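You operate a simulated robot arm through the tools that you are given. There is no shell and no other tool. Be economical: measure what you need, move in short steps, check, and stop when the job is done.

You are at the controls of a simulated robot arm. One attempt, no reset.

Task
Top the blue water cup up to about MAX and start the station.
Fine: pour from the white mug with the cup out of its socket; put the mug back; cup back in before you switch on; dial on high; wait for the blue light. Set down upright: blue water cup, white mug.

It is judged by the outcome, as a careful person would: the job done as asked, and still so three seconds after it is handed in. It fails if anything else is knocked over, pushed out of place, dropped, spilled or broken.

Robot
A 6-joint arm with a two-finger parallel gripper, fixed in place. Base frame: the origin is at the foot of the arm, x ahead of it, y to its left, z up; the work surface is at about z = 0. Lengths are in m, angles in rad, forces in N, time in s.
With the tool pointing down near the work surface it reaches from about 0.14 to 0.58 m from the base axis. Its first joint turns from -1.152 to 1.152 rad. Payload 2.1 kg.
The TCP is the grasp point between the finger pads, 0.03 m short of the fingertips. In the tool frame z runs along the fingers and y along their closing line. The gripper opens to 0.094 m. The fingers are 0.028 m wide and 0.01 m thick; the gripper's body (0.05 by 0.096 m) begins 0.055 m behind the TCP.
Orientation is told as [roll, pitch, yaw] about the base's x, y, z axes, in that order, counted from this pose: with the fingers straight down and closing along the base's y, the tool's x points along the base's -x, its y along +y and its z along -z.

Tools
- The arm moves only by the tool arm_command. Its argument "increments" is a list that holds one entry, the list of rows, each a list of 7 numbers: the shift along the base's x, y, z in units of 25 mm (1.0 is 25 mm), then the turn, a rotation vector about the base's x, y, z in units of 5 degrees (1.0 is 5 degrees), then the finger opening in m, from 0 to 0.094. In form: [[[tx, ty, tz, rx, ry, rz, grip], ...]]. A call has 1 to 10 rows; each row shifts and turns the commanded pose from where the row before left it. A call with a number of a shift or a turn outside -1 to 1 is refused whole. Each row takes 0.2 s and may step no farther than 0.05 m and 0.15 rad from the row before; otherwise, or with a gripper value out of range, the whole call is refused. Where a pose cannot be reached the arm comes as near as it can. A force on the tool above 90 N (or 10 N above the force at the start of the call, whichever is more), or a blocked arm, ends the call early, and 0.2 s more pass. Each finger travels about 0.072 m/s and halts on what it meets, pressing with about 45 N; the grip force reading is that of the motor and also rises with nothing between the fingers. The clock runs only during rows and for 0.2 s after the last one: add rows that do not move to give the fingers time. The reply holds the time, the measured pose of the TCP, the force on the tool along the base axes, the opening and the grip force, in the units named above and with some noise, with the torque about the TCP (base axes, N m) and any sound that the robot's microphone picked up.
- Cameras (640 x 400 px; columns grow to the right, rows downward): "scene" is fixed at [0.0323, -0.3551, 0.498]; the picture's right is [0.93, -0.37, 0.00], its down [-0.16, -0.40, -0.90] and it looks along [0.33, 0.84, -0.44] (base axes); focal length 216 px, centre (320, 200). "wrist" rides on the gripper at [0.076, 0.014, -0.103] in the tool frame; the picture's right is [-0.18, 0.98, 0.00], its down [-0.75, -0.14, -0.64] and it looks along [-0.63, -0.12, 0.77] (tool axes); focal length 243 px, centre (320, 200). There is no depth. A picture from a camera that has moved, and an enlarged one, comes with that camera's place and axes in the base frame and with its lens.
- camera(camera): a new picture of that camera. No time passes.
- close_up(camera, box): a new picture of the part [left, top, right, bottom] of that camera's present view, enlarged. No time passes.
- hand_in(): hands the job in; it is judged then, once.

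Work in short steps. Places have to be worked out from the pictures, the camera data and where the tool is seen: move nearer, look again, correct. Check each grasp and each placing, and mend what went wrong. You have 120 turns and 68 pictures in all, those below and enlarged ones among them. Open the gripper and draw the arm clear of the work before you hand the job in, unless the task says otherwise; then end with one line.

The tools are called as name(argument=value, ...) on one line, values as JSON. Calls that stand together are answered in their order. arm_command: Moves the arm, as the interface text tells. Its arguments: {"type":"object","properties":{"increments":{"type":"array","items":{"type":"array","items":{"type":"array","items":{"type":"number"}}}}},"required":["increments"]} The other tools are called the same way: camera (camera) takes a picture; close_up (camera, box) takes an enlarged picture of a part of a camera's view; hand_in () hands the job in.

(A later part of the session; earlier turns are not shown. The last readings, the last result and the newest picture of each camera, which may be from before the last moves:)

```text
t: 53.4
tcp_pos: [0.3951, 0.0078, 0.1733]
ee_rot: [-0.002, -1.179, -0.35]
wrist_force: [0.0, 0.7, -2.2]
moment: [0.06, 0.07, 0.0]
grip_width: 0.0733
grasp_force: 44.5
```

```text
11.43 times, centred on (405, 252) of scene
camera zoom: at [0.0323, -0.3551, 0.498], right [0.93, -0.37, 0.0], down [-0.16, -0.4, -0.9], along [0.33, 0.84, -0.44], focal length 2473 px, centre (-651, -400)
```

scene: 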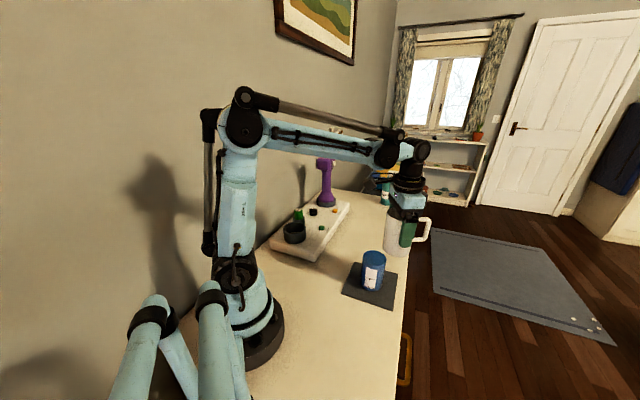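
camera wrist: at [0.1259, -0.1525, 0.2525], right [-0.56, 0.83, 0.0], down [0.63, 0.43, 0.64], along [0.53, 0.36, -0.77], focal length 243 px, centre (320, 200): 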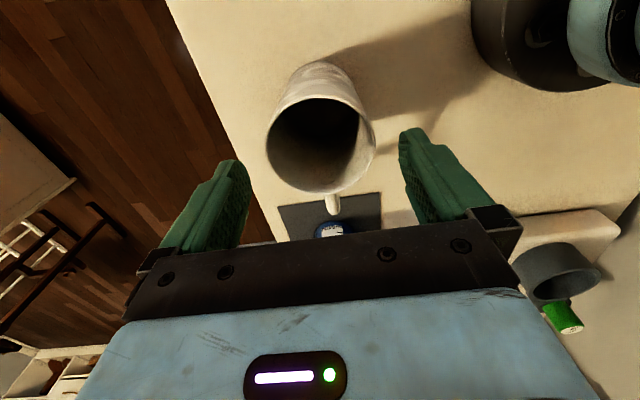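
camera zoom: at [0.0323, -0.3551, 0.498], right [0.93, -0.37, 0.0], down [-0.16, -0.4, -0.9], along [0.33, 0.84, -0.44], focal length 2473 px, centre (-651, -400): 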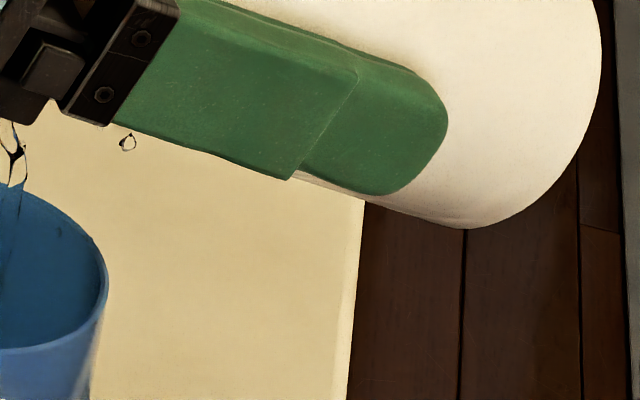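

The stream lands about 1 cm right of the cup centre, with a stray droplet further that way. I'll shift the lip 10 mm back so everything falls inside, then hold briefly.

arm_command(increments=[[[-0.38, 0.14, 0, 0, 0, 0, 0.06], [0, 0, 0, 0, 0, 0, 0.06], [0, 0, 0, 0, 0, 0, 0.06]]])

close_up(camera="scene", box=[340, 220, 420, 310])

```text
t: 54.2
tcp_pos: [0.3862, 0.0099, 0.1732]
ee_rot: [0.002, -1.179, -0.351]
wrist_force: [-0.6, 0.2, -2.5]
moment: [0.01, 0.05, 0.01]
grip_width: 0.073
grasp_force: 45.1
```

```text
4.44 times, centred on (380, 265) of scene
camera zoom: at [0.0323, -0.3551, 0.498], right [0.93, -0.37, 0.0], down [-0.16, -0.4, -0.9], along [0.33, 0.84, -0.44], focal length 962 px, centre (53, -89)
```

zoom: 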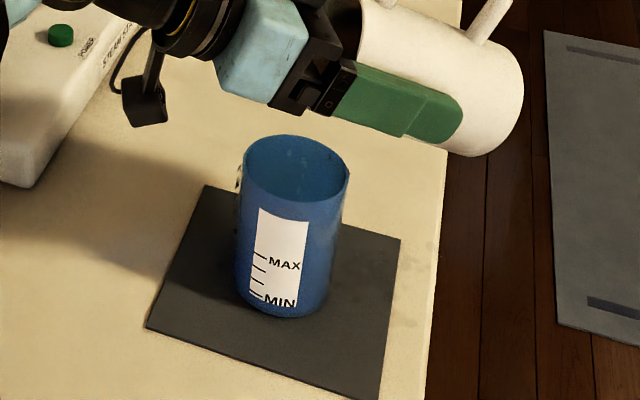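

I'll zoom at the cup rim to check whether drops run outside.

close_up(camera="scene", box=[365, 240, 410, 295])

```text
7.27 times, centred on (388, 268) of scene
camera zoom: at [0.0323, -0.3551, 0.498], right [0.93, -0.37, 0.0], down [-0.16, -0.4, -0.9], along [0.33, 0.84, -0.44], focal length 1574 px, centre (-171, -291)
```

zoom: 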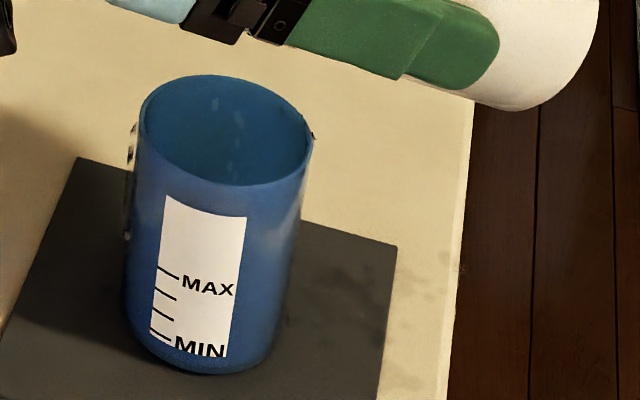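

Flow stopped at this angle. To limit scatter I'll lower the lip by 28 mm to just above the cup, let it settle, then tilt on very slowly.

arm_command(increments=[[[0, 0, -0.3, 0, 0, 0, 0.06], [0, 0, -0.4, 0, 0, 0, 0.06], [0, 0, -0.4, 0, 0, 0, 0.06], [0, 0, 0, 0, 0, 0, 0.06], [0, 0, 0, 0, 0, 0, 0.06]]])

close_up(camera="scene", box=[340, 220, 430, 310])

```text
t: 55.4
tcp_pos: [0.3852, 0.0092, 0.1452]
ee_rot: [-0.001, -1.181, -0.35]
wrist_force: [-0.4, 0.0, -2.6]
moment: [0.01, 0.07, -0.04]
grip_width: 0.0733
grasp_force: 45.2
```

```text
4.44 times, centred on (385, 265) of scene
camera zoom: at [0.0323, -0.3551, 0.498], right [0.93, -0.37, 0.0], down [-0.16, -0.4, -0.9], along [0.33, 0.84, -0.44], focal length 962 px, centre (31, -89)
```

zoom: 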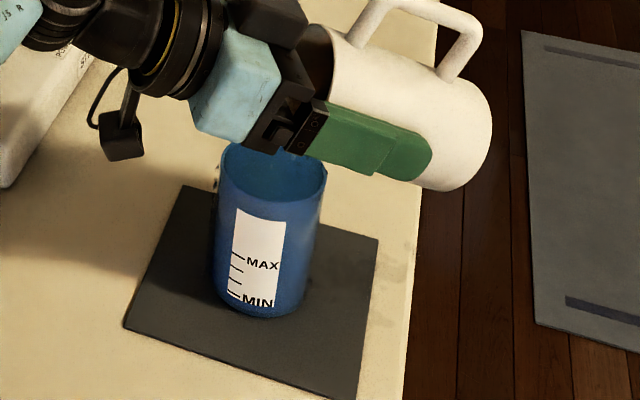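

Now tilt slowly to about 73°.

arm_command(increments=[[[0, 0, 0, -0.0855, -0.235, 0, 0.06], [0, 0, 0, -0.0855, -0.235, 0, 0.06], [0, 0, 0, -0.0855, -0.235, 0, 0.06], [0, 0, 0, -0.0855, -0.235, 0, 0.06], [0, 0, 0, 0, 0, 0, 0.06]]])

close_up(camera="scene", box=[345, 225, 415, 305])

```text
t: 56.6
tcp_pos: [0.3854, 0.0097, 0.1487]
ee_rot: [-0.001, -1.264, -0.349]
wrist_force: [0.5, 0.1, -2.1]
moment: [0.0, 0.04, 0.01]
grip_width: 0.0732
grasp_force: 44.8
out of reach, approached as far as the arm can: row 4
```

```text
5.00 times, centred on (380, 265) of scene
camera zoom: at [0.0323, -0.3551, 0.498], right [0.93, -0.37, 0.0], down [-0.16, -0.4, -0.9], along [0.33, 0.84, -0.44], focal length 1082 px, centre (20, -125)
```

zoom: 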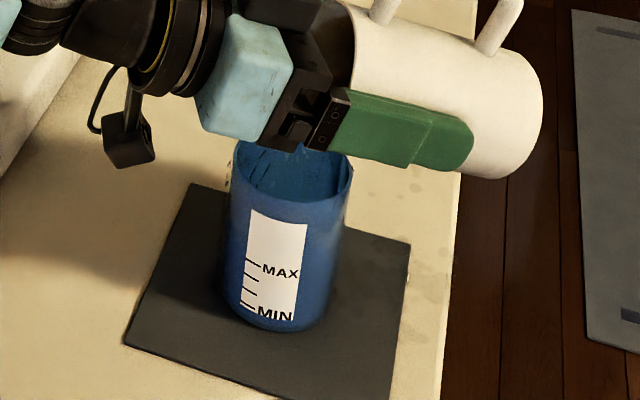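

The reach limit intervened at this low height. There are faint spots on the table right of the mat; I'll look closely.

close_up(camera="scene", box=[370, 240, 420, 300])

close_up(camera="scene", box=[355, 245, 395, 275])

```text
6.67 times, centred on (395, 270) of scene
camera zoom: at [0.0323, -0.3551, 0.498], right [0.93, -0.37, 0.0], down [-0.16, -0.4, -0.9], along [0.33, 0.84, -0.44], focal length 1443 px, centre (-180, -267)
```

zoom: 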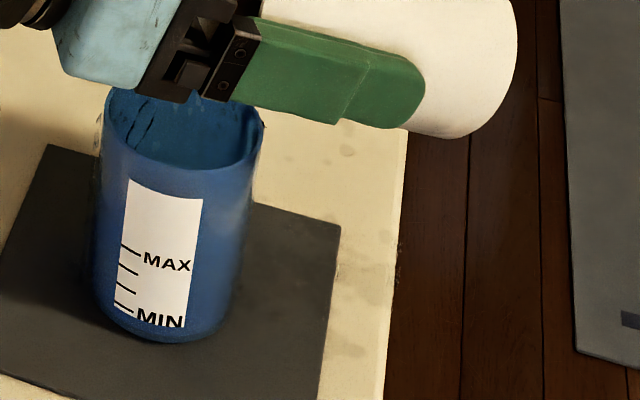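

```text
13.33 times, centred on (375, 260) of scene
camera zoom: at [0.0323, -0.3551, 0.498], right [0.93, -0.37, 0.0], down [-0.16, -0.4, -0.9], along [0.33, 0.84, -0.44], focal length 2885 px, centre (-413, -600)
```

zoom: 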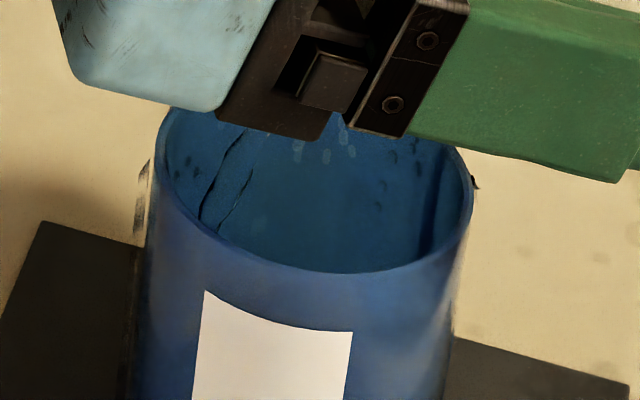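

Some drops overshoot on the -heading side, since the thread lands about 2 cm left of the lip. I'll shift 8 mm forward, raise 6 mm for reach, hold, and look.

arm_command(increments=[[[0.15, -0.055, 0.12, 0, 0, 0, 0.06], [0.15, -0.055, 0.12, 0, 0, 0, 0.06], [0, 0, 0, 0, 0, 0, 0.06]]])

close_up(camera="scene", box=[350, 240, 410, 300])

```text
t: 57.4
tcp_pos: [0.394, 0.0076, 0.1553]
ee_rot: [-0.002, -1.267, -0.351]
wrist_force: [0.2, 0.5, -3.0]
moment: [0.03, 0.06, -0.02]
grip_width: 0.0734
grasp_force: 44.6
```

```text
6.67 times, centred on (380, 270) of scene
camera zoom: at [0.0323, -0.3551, 0.498], right [0.93, -0.37, 0.0], down [-0.16, -0.4, -0.9], along [0.33, 0.84, -0.44], focal length 1443 px, centre (-80, -267)
```

zoom: 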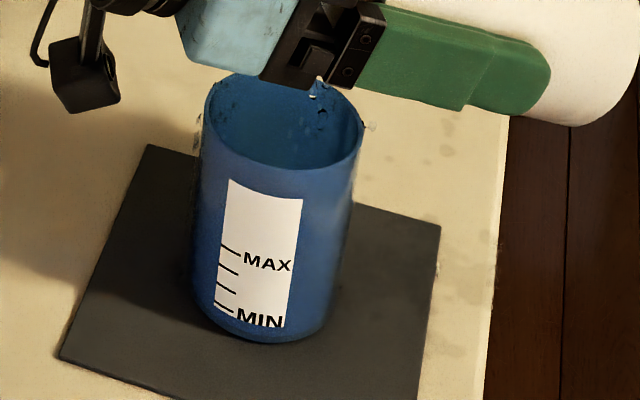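

Fine-tune back 4 mm, then tilt a further 4° with settling rows.

arm_command(increments=[[[-0.15, 0.055, 0, 0, 0, 0, 0.06], [0, 0, 0, -0.12, -0.33, 0, 0.06], [0, 0, 0, -0.12, -0.33, 0, 0.06], [0, 0, 0, 0, 0, 0, 0.06], [0, 0, 0, 0, 0, 0, 0.06]]])

close_up(camera="scene", box=[350, 240, 410, 300])

```text
t: 58.6
tcp_pos: [0.391, 0.0088, 0.1595]
ee_rot: [-0.002, -1.325, -0.349]
wrist_force: [-1.5, 0.7, -2.3]
moment: [0.02, 0.06, -0.03]
grip_width: 0.0732
grasp_force: 44.8
out of reach, approached as far as the arm can: row 3
```

```text
6.67 times, centred on (380, 270) of scene
camera zoom: at [0.0323, -0.3551, 0.498], right [0.93, -0.37, 0.0], down [-0.16, -0.4, -0.9], along [0.33, 0.84, -0.44], focal length 1443 px, centre (-80, -267)
```

zoom: 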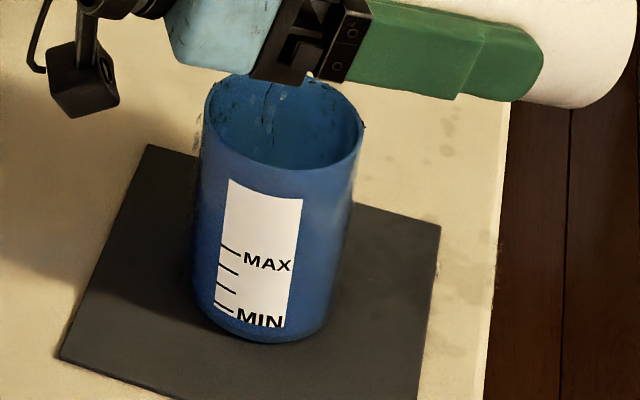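

Stream is landing mid-cup. I'll raise 15 mm for reach and continue to about 80°.

arm_command(increments=[[[0, 0, 0.5, 0, 0, 0, 0.06], [0, 0, 0.3, -0.1, -0.28, 0, 0.06], [0, 0, 0, -0.12, -0.33, 0, 0.06], [0, 0, 0, -0.12, -0.33, 0, 0.06], [0, 0, 0, 0, 0, 0, 0.06], [0, 0, 0, 0, 0, 0, 0.06]]])

close_up(camera="scene", box=[350, 240, 410, 300])

```text
t: 60.0
tcp_pos: [0.3904, 0.0105, 0.1788]
ee_rot: [-0.001, -1.415, -0.349]
wrist_force: [-0.4, 0.2, -2.7]
moment: [0.03, 0.04, 0.0]
grip_width: 0.0733
grasp_force: 44.8
```

```text
6.67 times, centred on (380, 270) of scene
camera zoom: at [0.0323, -0.3551, 0.498], right [0.93, -0.37, 0.0], down [-0.16, -0.4, -0.9], along [0.33, 0.84, -0.44], focal length 1443 px, centre (-80, -267)
```

zoom: 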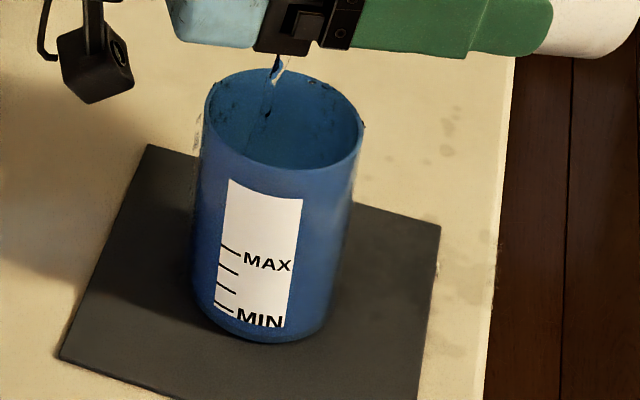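

Steady stream. I'll hold a second to let it drain at this angle, then untilt to inspect the level from above.

arm_command(increments=[[[0, 0, 0, 0, 0, 0, 0.06], [0, 0, 0, 0, 0, 0, 0.06], [0, 0, 0, 0, 0, 0, 0.06], [0, 0, 0, 0, 0, 0, 0.06], [0, 0, 0, 0, 0, 0, 0.06]]])

close_up(camera="scene", box=[350, 240, 410, 300])

```text
t: 61.2
tcp_pos: [0.3907, 0.0105, 0.1777]
ee_rot: [-0.001, -1.415, -0.349]
wrist_force: [-0.4, 0.9, -1.9]
moment: [0.02, 0.06, -0.03]
grip_width: 0.0733
grasp_force: 44.7
```

```text
6.67 times, centred on (380, 270) of scene
camera zoom: at [0.0323, -0.3551, 0.498], right [0.93, -0.37, 0.0], down [-0.16, -0.4, -0.9], along [0.33, 0.84, -0.44], focal length 1443 px, centre (-80, -267)
```

zoom: 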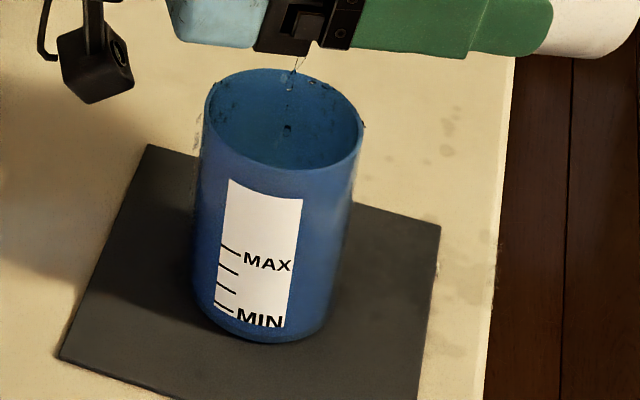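

Flow has dwindled to drips. Untilting fully.

arm_command(increments=[[[0, 0, 0, 0.342, 0.94, 0, 0.06], [0, 0, 0, 0.342, 0.94, 0, 0.06], [0, 0, 0.1, 0.342, 0.94, 0, 0.06], [0, 0, 0.1, 0.342, 0.94, 0, 0.06], [0, 0, 0.2, 0.342, 0.94, 0, 0.06], [0, 0, 0.2, 0.342, 0.94, 0, 0.06], [0, 0, 0.2, 0.342, 0.94, 0, 0.06], [0, 0, 0.2, 0.342, 0.94, 0, 0.06], [0, 0, 0, 0.342, 0.94, 0, 0.06], [0, 0, 0, 0.342, 0.94, 0, 0.06]]])

arm_command(increments=[[[0, 0, 0.2, 0.342, 0.94, 0, 0.06], [0, 0, 0.2, 0.342, 0.94, 0, 0.06], [0, 0, 0.2, 0.342, 0.94, 0, 0.06], [0, 0, 0.2, 0.342, 0.94, 0, 0.06], [0, 0, 0.2, 0.342, 0.94, 0, 0.06], [0, 0, 0.2, 0.342, 0.94, 0, 0.06], [0, 0, 0, 0.07, 0.19, 0, 0.06], [0, 0, 0, 0, 0, 0, 0.06]]])

camera(camera="wrist")

```text
t: 63.4
tcp_pos: [0.3915, 0.0107, 0.2043]
ee_rot: [0.0, -0.542, -0.35]
wrist_force: [0.4, 0.6, -2.1]
moment: [-0.01, 0.03, 0.0]
grip_width: 0.0731
grasp_force: 45.8
```

```text
t: 65.2
tcp_pos: [0.3906, 0.009, 0.2347]
ee_rot: [0.0, -0.001, -0.348]
wrist_force: [0.2, -0.4, -2.4]
moment: [0.03, 0.03, 0.0]
grip_width: 0.073
grasp_force: 45.2
```

```text
22 pictures are left
camera wrist: at [0.3241, 0.0491, 0.3368], right [0.51, 0.86, 0.0], down [0.66, -0.39, 0.64], along [0.55, -0.33, -0.77], focal length 243 px, centre (320, 200)
```

wrist: 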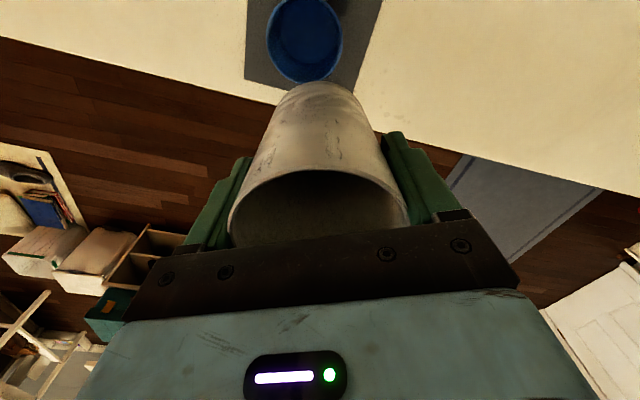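

Cup is visible from above; zoom into it.

close_up(camera="wrist", box=[250, 0, 360, 100])

```text
4.00 times, centred on (305, 50) of wrist
camera zoom: at [0.3241, 0.0491, 0.3368], right [0.51, 0.86, 0.0], down [0.66, -0.39, 0.64], along [0.55, -0.33, -0.77], focal length 970 px, centre (380, 800)
```

zoom: 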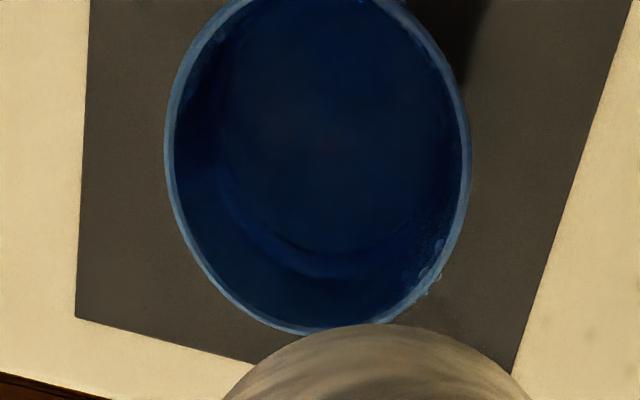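

I'll enlarge more for the water line.

close_up(camera="wrist", box=[285, 35, 345, 85])

```text
8.00 times, centred on (315, 60) of wrist
camera zoom: at [0.3241, 0.0491, 0.3368], right [0.51, 0.86, 0.0], down [0.66, -0.39, 0.64], along [0.55, -0.33, -0.77], focal length 1941 px, centre (360, 1320)
```

zoom: 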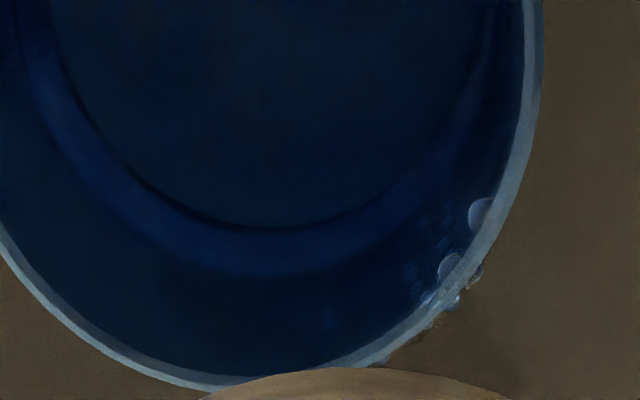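

Two edges are visible inside: the floor at z ≈ 0.007 and the waterline at z ≈ 0.040. The MAX tick works out to z ≈ 0.042, so the cup is at about MAX. Now I'll take the mug back to its place.

arm_command(increments=[[[-0.3, -0.18, 0, 0, 0, 0.6, 0.06], [-0.6, -0.35, 0, 0, 0, 1, 0.06], [-0.6, -0.35, 0, 0, 0, 1, 0.06], [-0.6, -0.35, 0, 0, 0, 1, 0.06], [-0.6, -0.35, 0, 0, 0, 1, 0.06], [-0.6, -0.35, 0, 0, 0, 1, 0.06], [-0.6, -0.35, 0, 0, 0, 1, 0.06], [-0.6, -0.35, 0, 0, 0, 1, 0.06], [-0.6, -0.35, 0, 0, 0, 1, 0.06], [-0.6, -0.35, 0, 0, 0, 1, 0.06]]])

arm_command(increments=[[[-0.6, -0.35, 0, 0, 0, 1, 0.06], [-0.6, -0.35, 0, 0, 0, 1, 0.06], [-0.6, -0.35, 0, 0, 0, 1, 0.06], [-0.4, -0.25, -0.3, 0, 0, 0.4, 0.06], [-0.05, -0.01, -0.8, 0, 0, 0, 0.06], [0, 0, -0.8, 0, 0, 0, 0.06], [0, 0, -0.8, 0, 0, 0, 0.06], [0, 0, -0.8, 0, 0, 0, 0.06], [0, 0, -0.8, 0, 0, 0, 0.06], [0, 0, 0, 0, 0, 0, 0.06]]])

```text
t: 67.4
tcp_pos: [0.2485, -0.0735, 0.2363]
ee_rot: [-0.001, -0.001, 0.492]
wrist_force: [0.0, -1.0, -1.9]
moment: [-0.03, 0.0, 0.02]
grip_width: 0.0732
grasp_force: 45.3
```

```text
t: 69.6
tcp_pos: [0.1935, -0.1079, 0.1276]
ee_rot: [0.0, -0.001, 0.785]
wrist_force: [-0.7, 0.2, -2.3]
moment: [0.0, 0.0, 0.0]
grip_width: 0.0734
grasp_force: 45.3
```

Lower close to the table, then feel for contact.

arm_command(increments=[[[-0.05, 0.02, -0.6, 0, 0, 0, 0.06], [0, 0, -0.6, 0, 0, 0, 0.06], [0, 0, -0.6, 0, 0, 0, 0.06], [0, 0, -0.3, 0, 0, 0, 0.06], [0, 0, -0.08, 0, 0, 0, 0.06], [0, 0, 0, 0, 0, 0, 0.06]]])

arm_command(increments=[[[0, 0, -0.06, 0, 0, 0, 0.06], [0, 0, 0, 0, 0, 0, 0.06]]])

```text
t: 71.0
tcp_pos: [0.1916, -0.1083, 0.0714]
ee_rot: [-0.001, 0.0, 0.785]
wrist_force: [0.8, 0.2, -1.9]
moment: [0.0, 0.02, 0.01]
grip_width: 0.0727
grasp_force: 45.3
```

```text
t: 71.6
tcp_pos: [0.1922, -0.1066, 0.07]
ee_rot: [-0.001, -0.001, 0.785]
wrist_force: [-4.5, -2.6, 32.9]
moment: [0.63, -0.15, 0.07]
grip_width: 0.073
grasp_force: 45.1
```

Contact. Ease off, release, and rise straight up.

arm_command(increments=[[[0, 0, 0.03, 0, 0, 0, 0.06], [0, 0, 0, 0, 0, 0, 0.08], [0, 0, 0, 0, 0, 0, 0.094], [0, 0, 0, 0, 0, 0, 0.094], [0, 0, 0, 0, 0, 0, 0.094]]])

arm_command(increments=[[[0, 0, 0.5, 0, 0, 0, 0.094], [0, 0, 0.9, 0, 0, 0, 0.094], [0, 0, 1, 0, 0, 0, 0.094], [0, 0, 1, 0, 0, 0, 0.094], [0, 0, 1, 0, 0, 0, 0.094], [0, 0, 1, 0, 0, 0, 0.094], [0, 0, 0, 0, 0, 0, 0.094]]])

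camera(camera="scene")

```text
t: 72.8
tcp_pos: [0.1919, -0.106, 0.0719]
ee_rot: [-0.001, 0.0, 0.785]
wrist_force: [-0.1, -0.3, 0.3]
moment: [0.01, -0.02, 0.0]
grip_width: 0.094
grasp_force: 0.0
```

```text
t: 74.4
tcp_pos: [0.1902, -0.1073, 0.2088]
ee_rot: [0.001, -0.001, 0.784]
wrist_force: [-0.4, -1.0, 0.3]
moment: [-0.02, 0.01, 0.01]
grip_width: 0.0941
grasp_force: 0.1
```

```text
19 pictures are left
```

scene: 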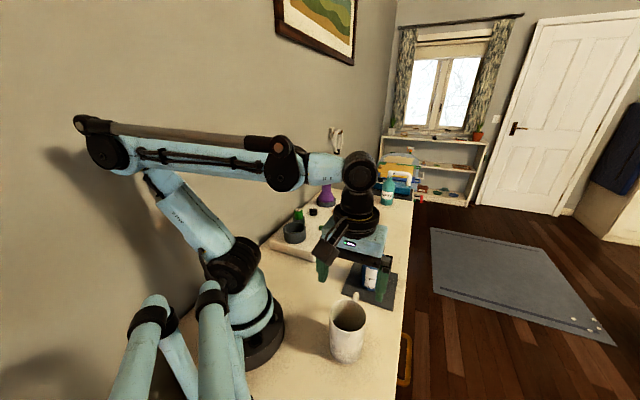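

The mug is back and upright. Now back above the cup at the same pose it was released from, (0.338, 0.0163).

arm_command(increments=[[[0.6, 0.5, 0.1, 0, 0, 0, 0.094], [0.7, 0.6, 0.1, 0, 0, 0, 0.094], [0.7, 0.6, 0, 0, 0, 0, 0.094], [0.7, 0.6, 0, 0, 0, 0, 0.094], [0.7, 0.6, 0, 0, 0, 0, 0.094], [0.7, 0.6, 0, 0, 0, 0, 0.094], [0.7, 0.6, 0, 0, 0, 0, 0.094], [0.7, 0.54, 0, 0, 0, 0, 0.094], [0.42, 0.3, 0, 0, 0, 0, 0.094], [0, 0, 0, 0, 0, 0, 0.094]]])

close_up(camera="wrist", box=[265, 40, 385, 160])

```text
t: 76.6
tcp_pos: [0.3412, 0.0163, 0.213]
ee_rot: [-0.001, -0.001, 0.785]
wrist_force: [-1.3, -0.3, 1.0]
moment: [0.01, 0.01, 0.01]
grip_width: 0.0939
grasp_force: 0.1
```

```text
3.33 times, centred on (325, 100) of wrist
camera zoom: at [0.2751, -0.027, 0.3154], right [-0.57, 0.82, 0.0], down [0.63, 0.43, 0.64], along [0.53, 0.36, -0.77], focal length 809 px, centre (303, 533)
```

zoom: 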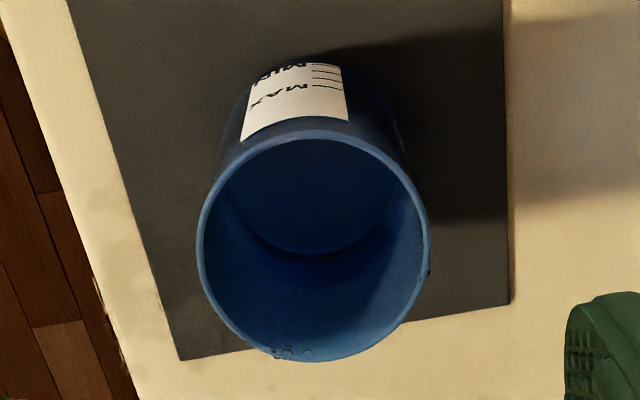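

I'll confirm the waterline in one more zoom.

close_up(camera="wrist", box=[290, 75, 355, 150])

```text
5.33 times, centred on (322, 112) of wrist
camera zoom: at [0.2751, -0.027, 0.3154], right [-0.57, 0.82, 0.0], down [0.63, 0.43, 0.64], along [0.53, 0.36, -0.77], focal length 1294 px, centre (307, 667)
```

zoom: 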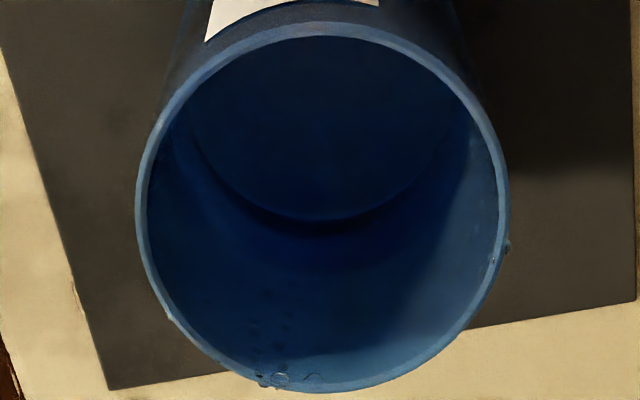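

Floor edge at z ≈ 0.007 and a waterline band edge at about 0.038 to 0.040, so it's about MAX. I'll descend and grip the cup at the same relative height.

arm_command(increments=[[[-0.1, 0.02, -0.9, 0, 0, 0, 0.094], [0, 0, -0.9, 0, 0, 0, 0.094], [0, 0, -0.9, 0, 0, 0, 0.094], [0, 0, -0.9, 0, 0, 0, 0.094], [0, 0, -0.9, 0, 0, 0, 0.094], [0, 0, -0.9, 0, 0, 0, 0.094], [0, 0, 0, 0, 0, 0, 0.094], [0, 0, 0, 0, 0, 0, 0.055], [0, 0, 0, 0, 0, 0, 0.055], [0, 0, 0, 0, 0, 0, 0.055]]])

```text
t: 78.8
tcp_pos: [0.3355, 0.0186, 0.0765]
ee_rot: [0.0, 0.0, 0.785]
wrist_force: [-0.6, 0.2, -0.5]
moment: [-0.02, 0.02, -0.03]
grip_width: 0.0643
grasp_force: 44.8
```

Gripped at 64 mm. I'll lift gently and start toward the socket.

arm_command(increments=[[[0, 0, 0.2, 0, 0, 0, 0.055], [0, 0, 0.4, 0, 0, 0, 0.055], [0, 0, 0.6, 0, 0, 0, 0.055], [0, 0, 0.6, 0, 0, 0, 0.055], [0, 0, 0.6, 0, 0, 0, 0.055], [0, 0, 0.6, 0, 0, 0, 0.055], [0, 0, 0.6, 0, 0, 0, 0.055], [-0.1, 0.15, 0.6, 0, 0, 0, 0.055], [-0.2, 0.3, 0.6, 0, 0, 0, 0.055], [-0.3, 0.45, 0.4, 0, 0, 0, 0.055]]])

arm_command(increments=[[[-0.35, 0.55, 0.15, 0, 0, 0, 0.055], [-0.35, 0.55, 0, 0, 0, 0, 0.055], [-0.4, 0.6, 0, 0, 0, 0, 0.055], [-0.4, 0.6, 0, 0, 0, 0, 0.055], [-0.4, 0.6, 0, 0, 0, 0, 0.055], [-0.4, 0.6, 0, 0, 0, 0, 0.055], [-0.4, 0.6, 0, 0, 0, 0, 0.055], [-0.4, 0.6, 0, 0, 0, 0, 0.055], [-0.4, 0.6, 0, 0, 0, 0, 0.055], [-0.4, 0.6, 0, 0, 0, 0, 0.055]]])

arm_command(increments=[[[-0.4, 0.6, 0, 0, 0, 0, 0.055], [-0.4, 0.6, 0, 0, 0, 0, 0.055], [-0.4, 0.55, 0, 0, 0, 0, 0.055], [-0.4, 0.55, 0, 0, 0, 0, 0.055], [-0.3, 0.4, 0, 0, 0, 0, 0.055], [-0.2, 0.3, 0, 0, 0, 0, 0.055], [0, 0, 0, 0, 0, 0, 0.055], [0, 0, 0, 0, 0, 0, 0.055]]])

```text
t: 81.0
tcp_pos: [0.3203, 0.0399, 0.2078]
ee_rot: [0.0, 0.0, 0.785]
wrist_force: [-0.5, 0.1, -0.6]
moment: [-0.04, -0.02, -0.01]
grip_width: 0.0643
grasp_force: 44.7
```

```text
t: 83.2
tcp_pos: [0.2241, 0.1867, 0.2113]
ee_rot: [-0.001, -0.001, 0.785]
wrist_force: [0.0, -0.9, -1.8]
moment: [-0.02, 0.03, -0.04]
grip_width: 0.0644
grasp_force: 44.3
```

```text
t: 85.0
tcp_pos: [0.1715, 0.2627, 0.2099]
ee_rot: [0.0, 0.0, 0.785]
wrist_force: [0.7, -0.3, -1.3]
moment: [-0.02, 0.01, -0.01]
grip_width: 0.0644
grasp_force: 45.4
```

x is about 9 mm short of the seat; I'll correct that and check.

arm_command(increments=[[[0.35, -0.03, 0, 0, 0, 0, 0.055], [0, 0, 0, 0, 0, 0, 0.055], [0, 0, 0, 0, 0, 0, 0.055]]])

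arm_command(increments=[[[0, 0, -0.6, 0, 0, 0, 0.055], [0, 0, -0.4, 0, 0, 0, 0.055], [0, 0, 0, 0, 0, 0, 0.055], [0, 0, 0, 0, 0, 0, 0.055]]])

close_up(camera="scene", box=[260, 170, 340, 250])

close_up(camera="wrist", box=[220, 40, 420, 240])

```text
t: 85.8
tcp_pos: [0.1798, 0.2624, 0.2106]
ee_rot: [0.0, 0.001, 0.785]
wrist_force: [-0.1, 0.0, -0.7]
moment: [-0.01, 0.02, 0.0]
grip_width: 0.0642
grasp_force: 44.8
```

```text
t: 86.8
tcp_pos: [0.1804, 0.2615, 0.1868]
ee_rot: [-0.002, 0.001, 0.785]
wrist_force: [-0.9, -0.6, -2.3]
moment: [-0.06, 0.01, 0.0]
grip_width: 0.0641
grasp_force: 44.8
```

```text
5.00 times, centred on (300, 210) of scene
camera zoom: at [0.0323, -0.3551, 0.498], right [0.93, -0.37, 0.0], down [-0.16, -0.4, -0.9], along [0.33, 0.84, -0.44], focal length 1082 px, centre (420, 150)
```

zoom: 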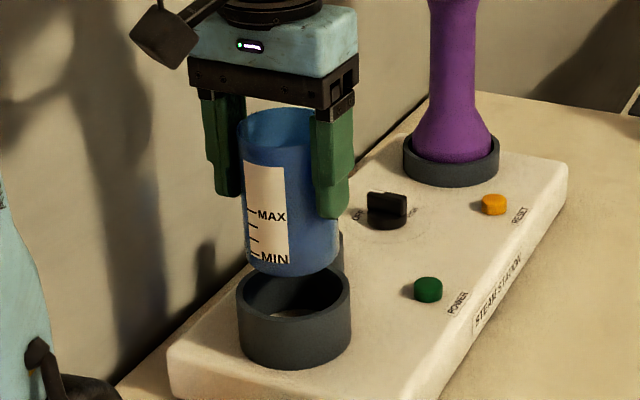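

```text
2.00 times, centred on (320, 140) of wrist
camera zoom: at [0.1156, 0.2177, 0.2879], right [-0.56, 0.83, 0.0], down [0.63, 0.43, 0.64], along [0.53, 0.36, -0.77], focal length 485 px, centre (320, 320)
```

zoom: 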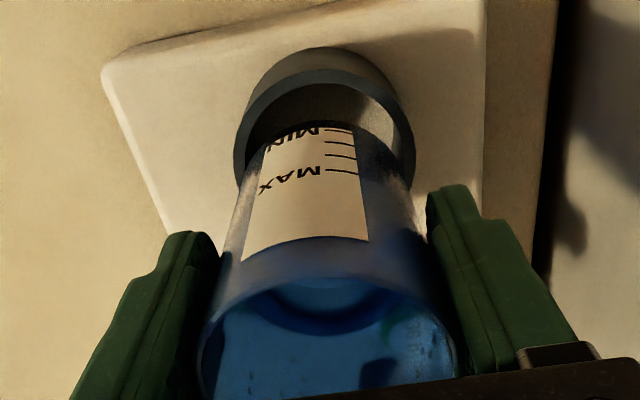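

Aligned above the socket. Lower slowly toward seat height of about 0.12.

arm_command(increments=[[[0, 0, -0.5, 0, 0, 0, 0.055], [0, 0, -0.5, 0, 0, 0, 0.055], [0, 0, -0.4, 0, 0, 0, 0.055], [0, 0, -0.4, 0, 0, 0, 0.055], [0, 0, -0.3, 0, 0, 0, 0.055], [0, 0, -0.3, 0, 0, 0, 0.055], [0, 0, 0, 0, 0, 0, 0.055]]])

```text
t: 88.4
tcp_pos: [0.1801, 0.2623, 0.1252]
ee_rot: [-0.001, 0.0, 0.784]
wrist_force: [-4.3, -2.1, -0.4]
moment: [-0.1, 0.28, 0.03]
grip_width: 0.0645
grasp_force: 45.3
```

There's a light side contact from ahead. I'll ease back 1.5 mm and continue down.

arm_command(increments=[[[-0.05, -0.03, 0, 0, 0, 0, 0.055], [0, 0, -0.1, 0, 0, 0, 0.055], [0, 0, -0.1, 0, 0, 0, 0.055], [0, 0, 0, 0, 0, 0, 0.055]]])

```text
t: 89.4
tcp_pos: [0.178, 0.2602, 0.1187]
ee_rot: [0.0, -0.003, 0.785]
wrist_force: [0.4, 0.5, -1.5]
moment: [-0.03, 0.01, 0.02]
grip_width: 0.0641
grasp_force: 44.7
```

arm_command(increments=[[[0, 0, -0.06, 0, 0, 0, 0.055], [0, 0, -0.06, 0, 0, 0, 0.055], [0, 0, 0, 0, 0, 0, 0.055]]])

```text
t: 90.2
tcp_pos: [0.1789, 0.2603, 0.1169]
ee_rot: [0.001, -0.002, 0.786]
wrist_force: [-4.1, -4.1, 25.1]
moment: [0.36, -0.15, 0.01]
grip_width: 0.0642
grasp_force: 44.6
```

Seated, with contact at z ≈ 0.117. I'll ease off, release, rise, and check.

arm_command(increments=[[[0, 0, 0.03, 0, 0, 0, 0.055], [0, 0, 0, 0, 0, 0, 0.07], [0, 0, 0, 0, 0, 0, 0.094], [0, 0, 0, 0, 0, 0, 0.094], [0, 0, 0.4, 0, 0, 0, 0.094], [0, 0, 0.8, 0, 0, 0, 0.094], [0, 0, 1, 0, 0, 0, 0.094], [0, 0, 1, 0, 0, 0, 0.094], [0, 0, 1, 0, 0, 0, 0.094], [0, 0, 1, 0, 0, 0, 0.094]]])

close_up(camera="scene", box=[260, 170, 340, 250])

```text
t: 92.4
tcp_pos: [0.1802, 0.2609, 0.2482]
ee_rot: [-0.001, -0.001, 0.785]
wrist_force: [0.9, 1.1, 0.5]
moment: [-0.01, 0.0, 0.01]
grip_width: 0.0941
grasp_force: 0.1
```

```text
5.00 times, centred on (300, 210) of scene
camera zoom: at [0.0323, -0.3551, 0.498], right [0.93, -0.37, 0.0], down [-0.16, -0.4, -0.9], along [0.33, 0.84, -0.44], focal length 1082 px, centre (420, 150)
```

zoom: 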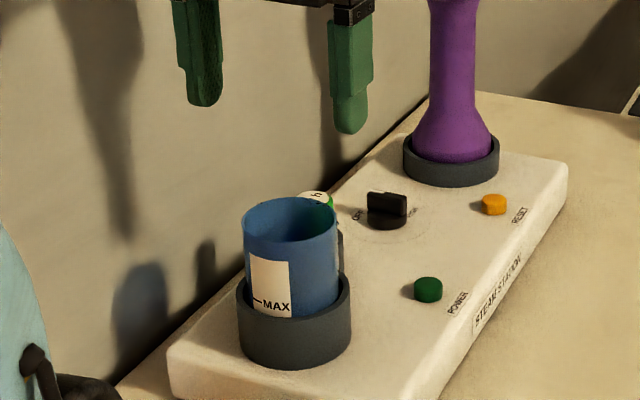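

The cup is seated as before. The dial is near (0.2995, 0.401, 0.044) and the POWER button near (0.289, 0.279, 0.05). I'll move over the dial for a close look.

arm_command(increments=[[[0.6, 0.7, 0, 0, 0, 0, 0.094], [0.6, 0.8, 0, 0, 0, 0, 0.06], [0.7, 0.8, -0.2, 0, 0, 0, 0.05], [0.7, 0.8, -0.4, 0, 0, 0, 0.05], [0.7, 0.8, -0.6, 0, 0, 0, 0.05], [0.6, 0.7, -0.7, 0, 0, 0, 0.05], [0, 0, 0, 0, 0, 0, 0.05]]])

camera(camera="wrist")

```text
t: 94.0
tcp_pos: [0.2769, 0.3773, 0.2028]
ee_rot: [0.0, -0.001, 0.787]
wrist_force: [-0.5, 1.0, -0.2]
moment: [0.0, -0.04, 0.01]
grip_width: 0.0499
grasp_force: 0.0
```

```text
13 pictures are left
camera wrist: at [0.2133, 0.3343, 0.3038], right [-0.56, 0.83, 0.0], down [0.63, 0.43, 0.64], along [0.53, 0.36, -0.77], focal length 243 px, centre (320, 200)
```

wrist: 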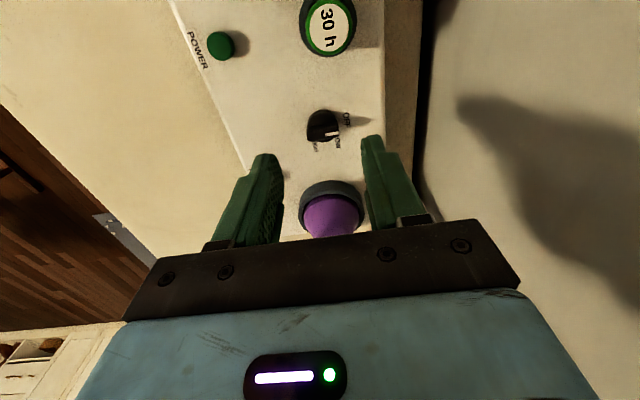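

close_up(camera="wrist", box=[290, 95, 370, 165])

```text
5.71 times, centred on (330, 130) of wrist
camera zoom: at [0.2133, 0.3343, 0.3038], right [-0.56, 0.83, 0.0], down [0.63, 0.43, 0.64], along [0.53, 0.36, -0.77], focal length 1386 px, centre (263, 600)
```

zoom: 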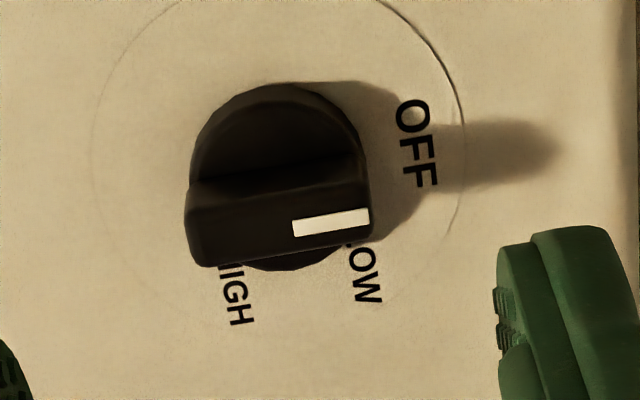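

The pointer sits at OFF (azimuth ~135°), with LOW at ~75° and HIGH at ~15° in base azimuth. The knob bar centre is at about (0.302, 0.400). I'll move above it and yaw to 135° so the fingers straddle the bar, which leaves 120° of clockwise travel.

arm_command(increments=[[[0.1, 0.1, 0, 0, 0, 1, 0.044], [0.1, 0.1, 0, 0, 0, 1, 0.044], [0.1, 0.1, 0, 0, 0, 1, 0.044], [0.1, 0.1, 0, 0, 0, 1, 0.044], [0.1, 0.1, 0, 0, 0, 1, 0.044], [0.1, 0.1, 0, 0, 0, 1, 0.044], [0.1, 0.1, 0, 0, 0, 1, 0.044], [0.1, 0.1, 0, 0, 0, 1, 0.044], [0.1, 0.1, 0, 0, 0, 1, 0.044], [0.1, 0, 0, 0, 0, 1, 0.044]]])

arm_command(increments=[[[0, 0, 0, 0, 0, 1, 0.044], [0, 0, 0, 0, 0, 1, 0.044], [0, 0, 0, 0, 0, 1, 0.044], [0, 0, 0, 0, 0, 1, 0.044], [0, 0, 0, 0, 0, 1, 0.044], [0, 0, 0, 0, 0, 1, 0.044], [0, 0, 0, 0, 0, 1, 0.044], [0, 0, 0, 0, 0, 1, 0.044], [0, 0, -0.8, 0, 0, 0, 0.044], [0, 0, -0.8, 0, 0, 0, 0.044]]])

camera(camera="wrist")

```text
t: 96.2
tcp_pos: [0.3029, 0.3987, 0.2011]
ee_rot: [0.0, 0.0, 1.66]
wrist_force: [0.8, -0.5, 0.0]
moment: [-0.02, -0.02, 0.0]
grip_width: 0.0438
grasp_force: 0.0
```

```text
t: 98.4
tcp_pos: [0.3003, 0.3997, 0.1602]
ee_rot: [0.0, 0.001, 2.357]
wrist_force: [-0.2, 0.0, -0.2]
moment: [-0.02, -0.02, -0.03]
grip_width: 0.0441
grasp_force: 0.1
```

```text
11 pictures are left
camera wrist: at [0.344, 0.3351, 0.2618], right [-0.82, -0.57, 0.0], down [-0.43, 0.63, 0.64], along [-0.36, 0.53, -0.77], focal length 243 px, centre (320, 200)
```

wrist: 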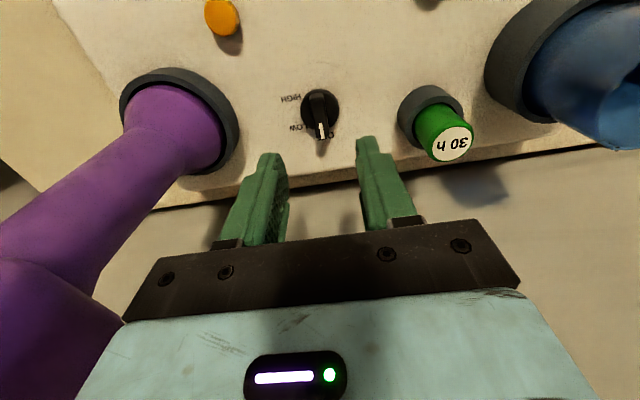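

The knob centre refines to (0.303, 0.3965). I'll shift slightly and descend to TCP z ≈ 0.088, with tips beside the bar and above the disc.

arm_command(increments=[[[0.08, -0.11, -0.6, 0, 0, 0, 0.044], [0, 0, -0.6, 0, 0, 0, 0.044], [0, 0, -0.6, 0, 0, 0, 0.044], [0, 0, -0.6, 0, 0, 0, 0.044], [0, 0, -0.48, 0, 0, 0, 0.044], [0, 0, 0, 0, 0, 0, 0.044]]])

close_up(camera="wrist", box=[230, 60, 410, 240])

close_up(camera="scene", box=[280, 170, 350, 240])

```text
t: 99.8
tcp_pos: [0.3031, 0.3961, 0.0868]
ee_rot: [0.001, -0.001, 2.356]
wrist_force: [-0.1, -0.4, 0.1]
moment: [0.0, 0.0, 0.01]
grip_width: 0.044
grasp_force: 0.1
```

```text
2.22 times, centred on (320, 150) of wrist
camera zoom: at [0.3465, 0.3326, 0.1895], right [-0.83, -0.56, 0.0], down [-0.43, 0.63, 0.64], along [-0.36, 0.53, -0.77], focal length 539 px, centre (320, 311)
```

zoom: 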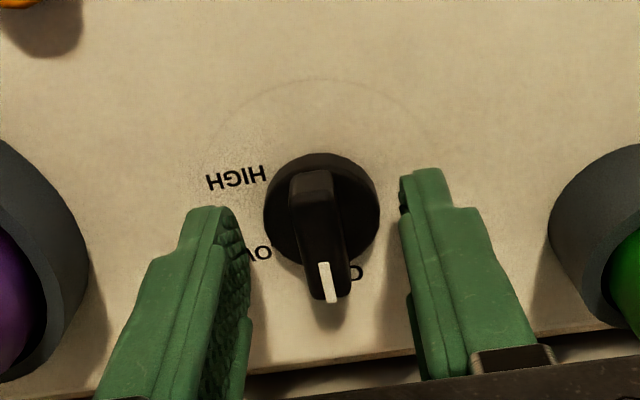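

```text
5.71 times, centred on (315, 205) of scene
camera zoom: at [0.0323, -0.3551, 0.498], right [0.93, -0.37, 0.0], down [-0.16, -0.4, -0.9], along [0.33, 0.84, -0.44], focal length 1236 px, centre (349, 171)
```

zoom: 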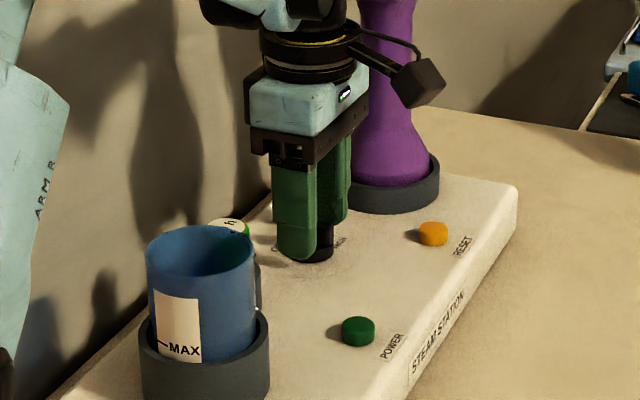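

The bar is between the fingers; close on it.

arm_command(increments=[[[0, 0, 0, 0, 0, 0, 0.005], [0, 0, 0, 0, 0, 0, 0.005], [0, 0, 0, 0, 0, 0, 0.005]]])

```text
t: 100.6
tcp_pos: [0.3024, 0.3971, 0.0869]
ee_rot: [0.001, 0.0, 2.356]
wrist_force: [-0.9, -0.5, -3.2]
moment: [-0.05, 0.0, -0.02]
grip_width: 0.0116
grasp_force: 44.7
```

Bar gripped, 11.6 mm wide. Rotate clockwise in steps, monitoring forces.

arm_command(increments=[[[0, 0, 0, 0, 0, -1, 0.005], [0, 0, 0, 0, 0, -1, 0.005], [0, 0, 0, 0, 0, -1, 0.005], [0, 0, 0, 0, 0, -1, 0.005], [0, 0, 0, 0, 0, -1, 0.005], [0, 0, 0, 0, 0, -1, 0.005]]])

arm_command(increments=[[[0, 0, 0, 0, 0, -1, 0.005], [0, 0, 0, 0, 0, -1, 0.005], [0, 0, 0, 0, 0, -1, 0.005], [0, 0, 0, 0, 0, -1, 0.005], [0, 0, 0, 0, 0, -1, 0.005], [0, 0, 0, 0, 0, -1, 0.005]]])

```text
t: 102.0
tcp_pos: [0.3034, 0.3977, 0.0873]
ee_rot: [0.003, -0.001, 1.832]
wrist_force: [-17.0, -3.0, -38.3]
moment: [0.61, 0.43, 0.04]
grip_width: 0.0117
grasp_force: 45.2
```

```text
t: 103.4
tcp_pos: [0.3005, 0.3958, 0.0871]
ee_rot: [0.005, 0.001, 1.308]
wrist_force: [-27.1, 1.4, -35.3]
moment: [-0.68, 0.52, 0.05]
grip_width: 0.0119
grasp_force: 45.1
```

Side load is building up, so I'll release to let it relax, see where the knob stands, and regrip.

arm_command(increments=[[[0, 0, 0, 0, 0, 0, 0.03], [0, 0, 0, 0, 0, 0, 0.03], [0, 0, 0, 0, 0, 0, 0.03]]])

close_up(camera="wrist", box=[230, 60, 410, 240])

```text
t: 104.2
tcp_pos: [0.3034, 0.3956, 0.0883]
ee_rot: [-0.003, -0.001, 1.307]
wrist_force: [0.5, -0.4, -0.6]
moment: [-0.01, 0.02, -0.02]
grip_width: 0.0301
grasp_force: 0.0
```

```text
2.22 times, centred on (320, 150) of wrist
camera zoom: at [0.2697, 0.3256, 0.1907], right [-0.9, 0.43, 0.0], down [0.33, 0.69, 0.64], along [0.28, 0.58, -0.77], focal length 539 px, centre (320, 311)
```

zoom: 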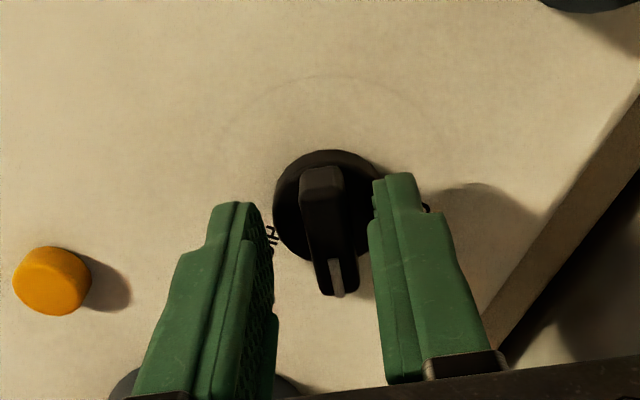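

The dial has followed to LOW (~75°). Centre by 1.5 mm, regrip, and turn another 60° to HIGH.

arm_command(increments=[[[-0.06, 0.02, 0, 0, 0, 0, 0.03], [0, 0, 0, 0, 0, 0, 0.005], [0, 0, 0, 0, 0, 0, 0.005], [0, 0, 0, 0, 0, -1, 0.005], [0, 0, 0, 0, 0, -1, 0.005], [0, 0, 0, 0, 0, -1, 0.005], [0, 0, 0, 0, 0, -1, 0.005], [0, 0, 0, 0, 0, -1, 0.005], [0, 0, 0, 0, 0, -1, 0.005]]])

arm_command(increments=[[[0, 0, 0, 0, 0, -1, 0.005], [0, 0, 0, 0, 0, -1, 0.005], [0, 0, 0, 0, 0, -1, 0.005], [0, 0, 0, 0, 0, -1, 0.005], [0, 0, 0, 0, 0, -1, 0.005], [0, 0, 0, 0, 0, -1, 0.005], [0, 0, 0, 0, 0, 0, 0.005]]])

arm_command(increments=[[[0, 0, 0, 0, 0, 0, 0.03], [0, 0, 0, 0, 0, 0, 0.04], [0, 0, 0.6, 0, 0, 0, 0.04], [0, 0, 0.8, 0, 0, 0, 0.04], [0, 0, 0.8, 0, 0, 0, 0.04], [0, 0, 0.8, 0, 0, 0, 0.04], [0, 0, 0, 0, 0, 0, 0.04]]])

close_up(camera="wrist", box=[240, 50, 400, 200])

```text
t: 106.2
tcp_pos: [0.301, 0.3966, 0.0877]
ee_rot: [0.005, 0.001, 0.786]
wrist_force: [-26.7, -0.3, -18.1]
moment: [0.25, 0.11, 0.02]
grip_width: 0.0118
grasp_force: 45.0
```

```text
t: 107.8
tcp_pos: [0.2999, 0.3972, 0.0888]
ee_rot: [0.004, 0.003, 0.263]
wrist_force: [-29.4, 2.2, -20.5]
moment: [0.08, 0.09, 0.05]
grip_width: 0.0118
grasp_force: 44.8
```

```text
t: 109.4
tcp_pos: [0.3036, 0.398, 0.1634]
ee_rot: [0.0, -0.001, 0.263]
wrist_force: [-0.3, -0.5, -0.1]
moment: [-0.01, -0.01, 0.03]
grip_width: 0.0401
grasp_force: 0.1
```

```text
2.67 times, centred on (320, 125) of wrist
camera zoom: at [0.2252, 0.3913, 0.2662], right [-0.08, 1.0, 0.0], down [0.76, 0.06, 0.64], along [0.64, 0.05, -0.77], focal length 647 px, centre (320, 400)
```

zoom: 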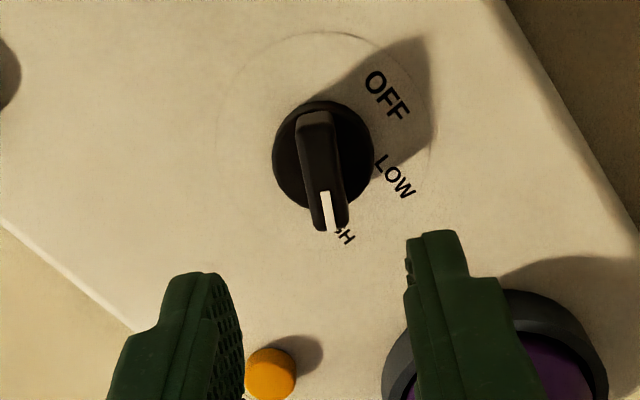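

The pointer is on HIGH. Next I'll close the fingers and move above POWER at (0.290, 0.280).

arm_command(increments=[[[-0.05, -0.5, 0.1, 0, 0, 0, 0.0], [-0.07, -0.6, 0, 0, 0, 0, 0.0], [-0.07, -0.7, 0, 0, 0, 0, 0.0], [-0.07, -0.7, 0, 0, 0, 0, 0.0], [-0.07, -0.7, 0, 0, 0, 0, 0.0], [-0.07, -0.7, 0, 0, 0, 0, 0.0], [-0.07, -0.5, -0.4, 0, 0, 0, 0.0], [-0.07, -0.32, -0.6, 0, 0, 0, 0.0], [0, 0, -0.8, 0, 0, 0, 0.0], [0, 0, 0, 0, 0, 0, 0.0]]])

camera(camera="wrist")

```text
t: 111.6
tcp_pos: [0.289, 0.2776, 0.1215]
ee_rot: [0.0, 0.001, 0.263]
wrist_force: [0.4, -0.3, -0.4]
moment: [-0.01, 0.0, -0.02]
grip_width: 0.0
grasp_force: 32.9
```

```text
6 pictures are left
camera wrist: at [0.2113, 0.2715, 0.2234], right [-0.08, 1.0, 0.0], down [0.76, 0.06, 0.64], along [0.64, 0.05, -0.77], focal length 243 px, centre (320, 200)
```

wrist: 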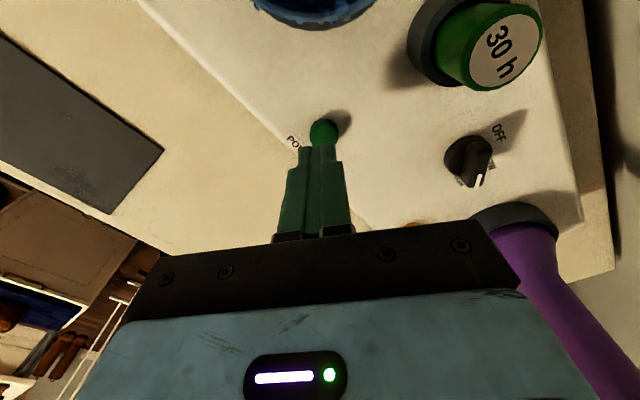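

The button is at (0.2875, 0.280). Shift by 3 mm, descend to near contact, then creep.

arm_command(increments=[[[-0.05, 0.1, -0.5, 0, 0, 0, 0], [0, 0, -0.5, 0, 0, 0, 0], [0, 0, -0.2, 0, 0, 0, 0], [0, 0, -0.1, 0, 0, 0, 0], [0, 0, 0, 0, 0, 0, 0]]])

arm_command(increments=[[[0, 0, -0.08, 0, 0, 0, 0], [0, 0, -0.08, 0, 0, 0, 0], [0, 0, -0.08, 0, 0, 0, 0], [0, 0, 0, 0, 0, 0, 0]]])

```text
t: 112.8
tcp_pos: [0.2876, 0.2817, 0.0889]
ee_rot: [0.0, 0.0, 0.262]
wrist_force: [0.1, 0.6, -0.1]
moment: [-0.01, 0.0, 0.02]
grip_width: 0.0
grasp_force: 33.1
```

```text
t: 113.8
tcp_pos: [0.2883, 0.2803, 0.0819]
ee_rot: [-0.001, 0.001, 0.261]
wrist_force: [-0.6, 0.8, 2.3]
moment: [-0.02, -0.03, 0.02]
grip_width: 0.0
grasp_force: 33.4
heard: click
```

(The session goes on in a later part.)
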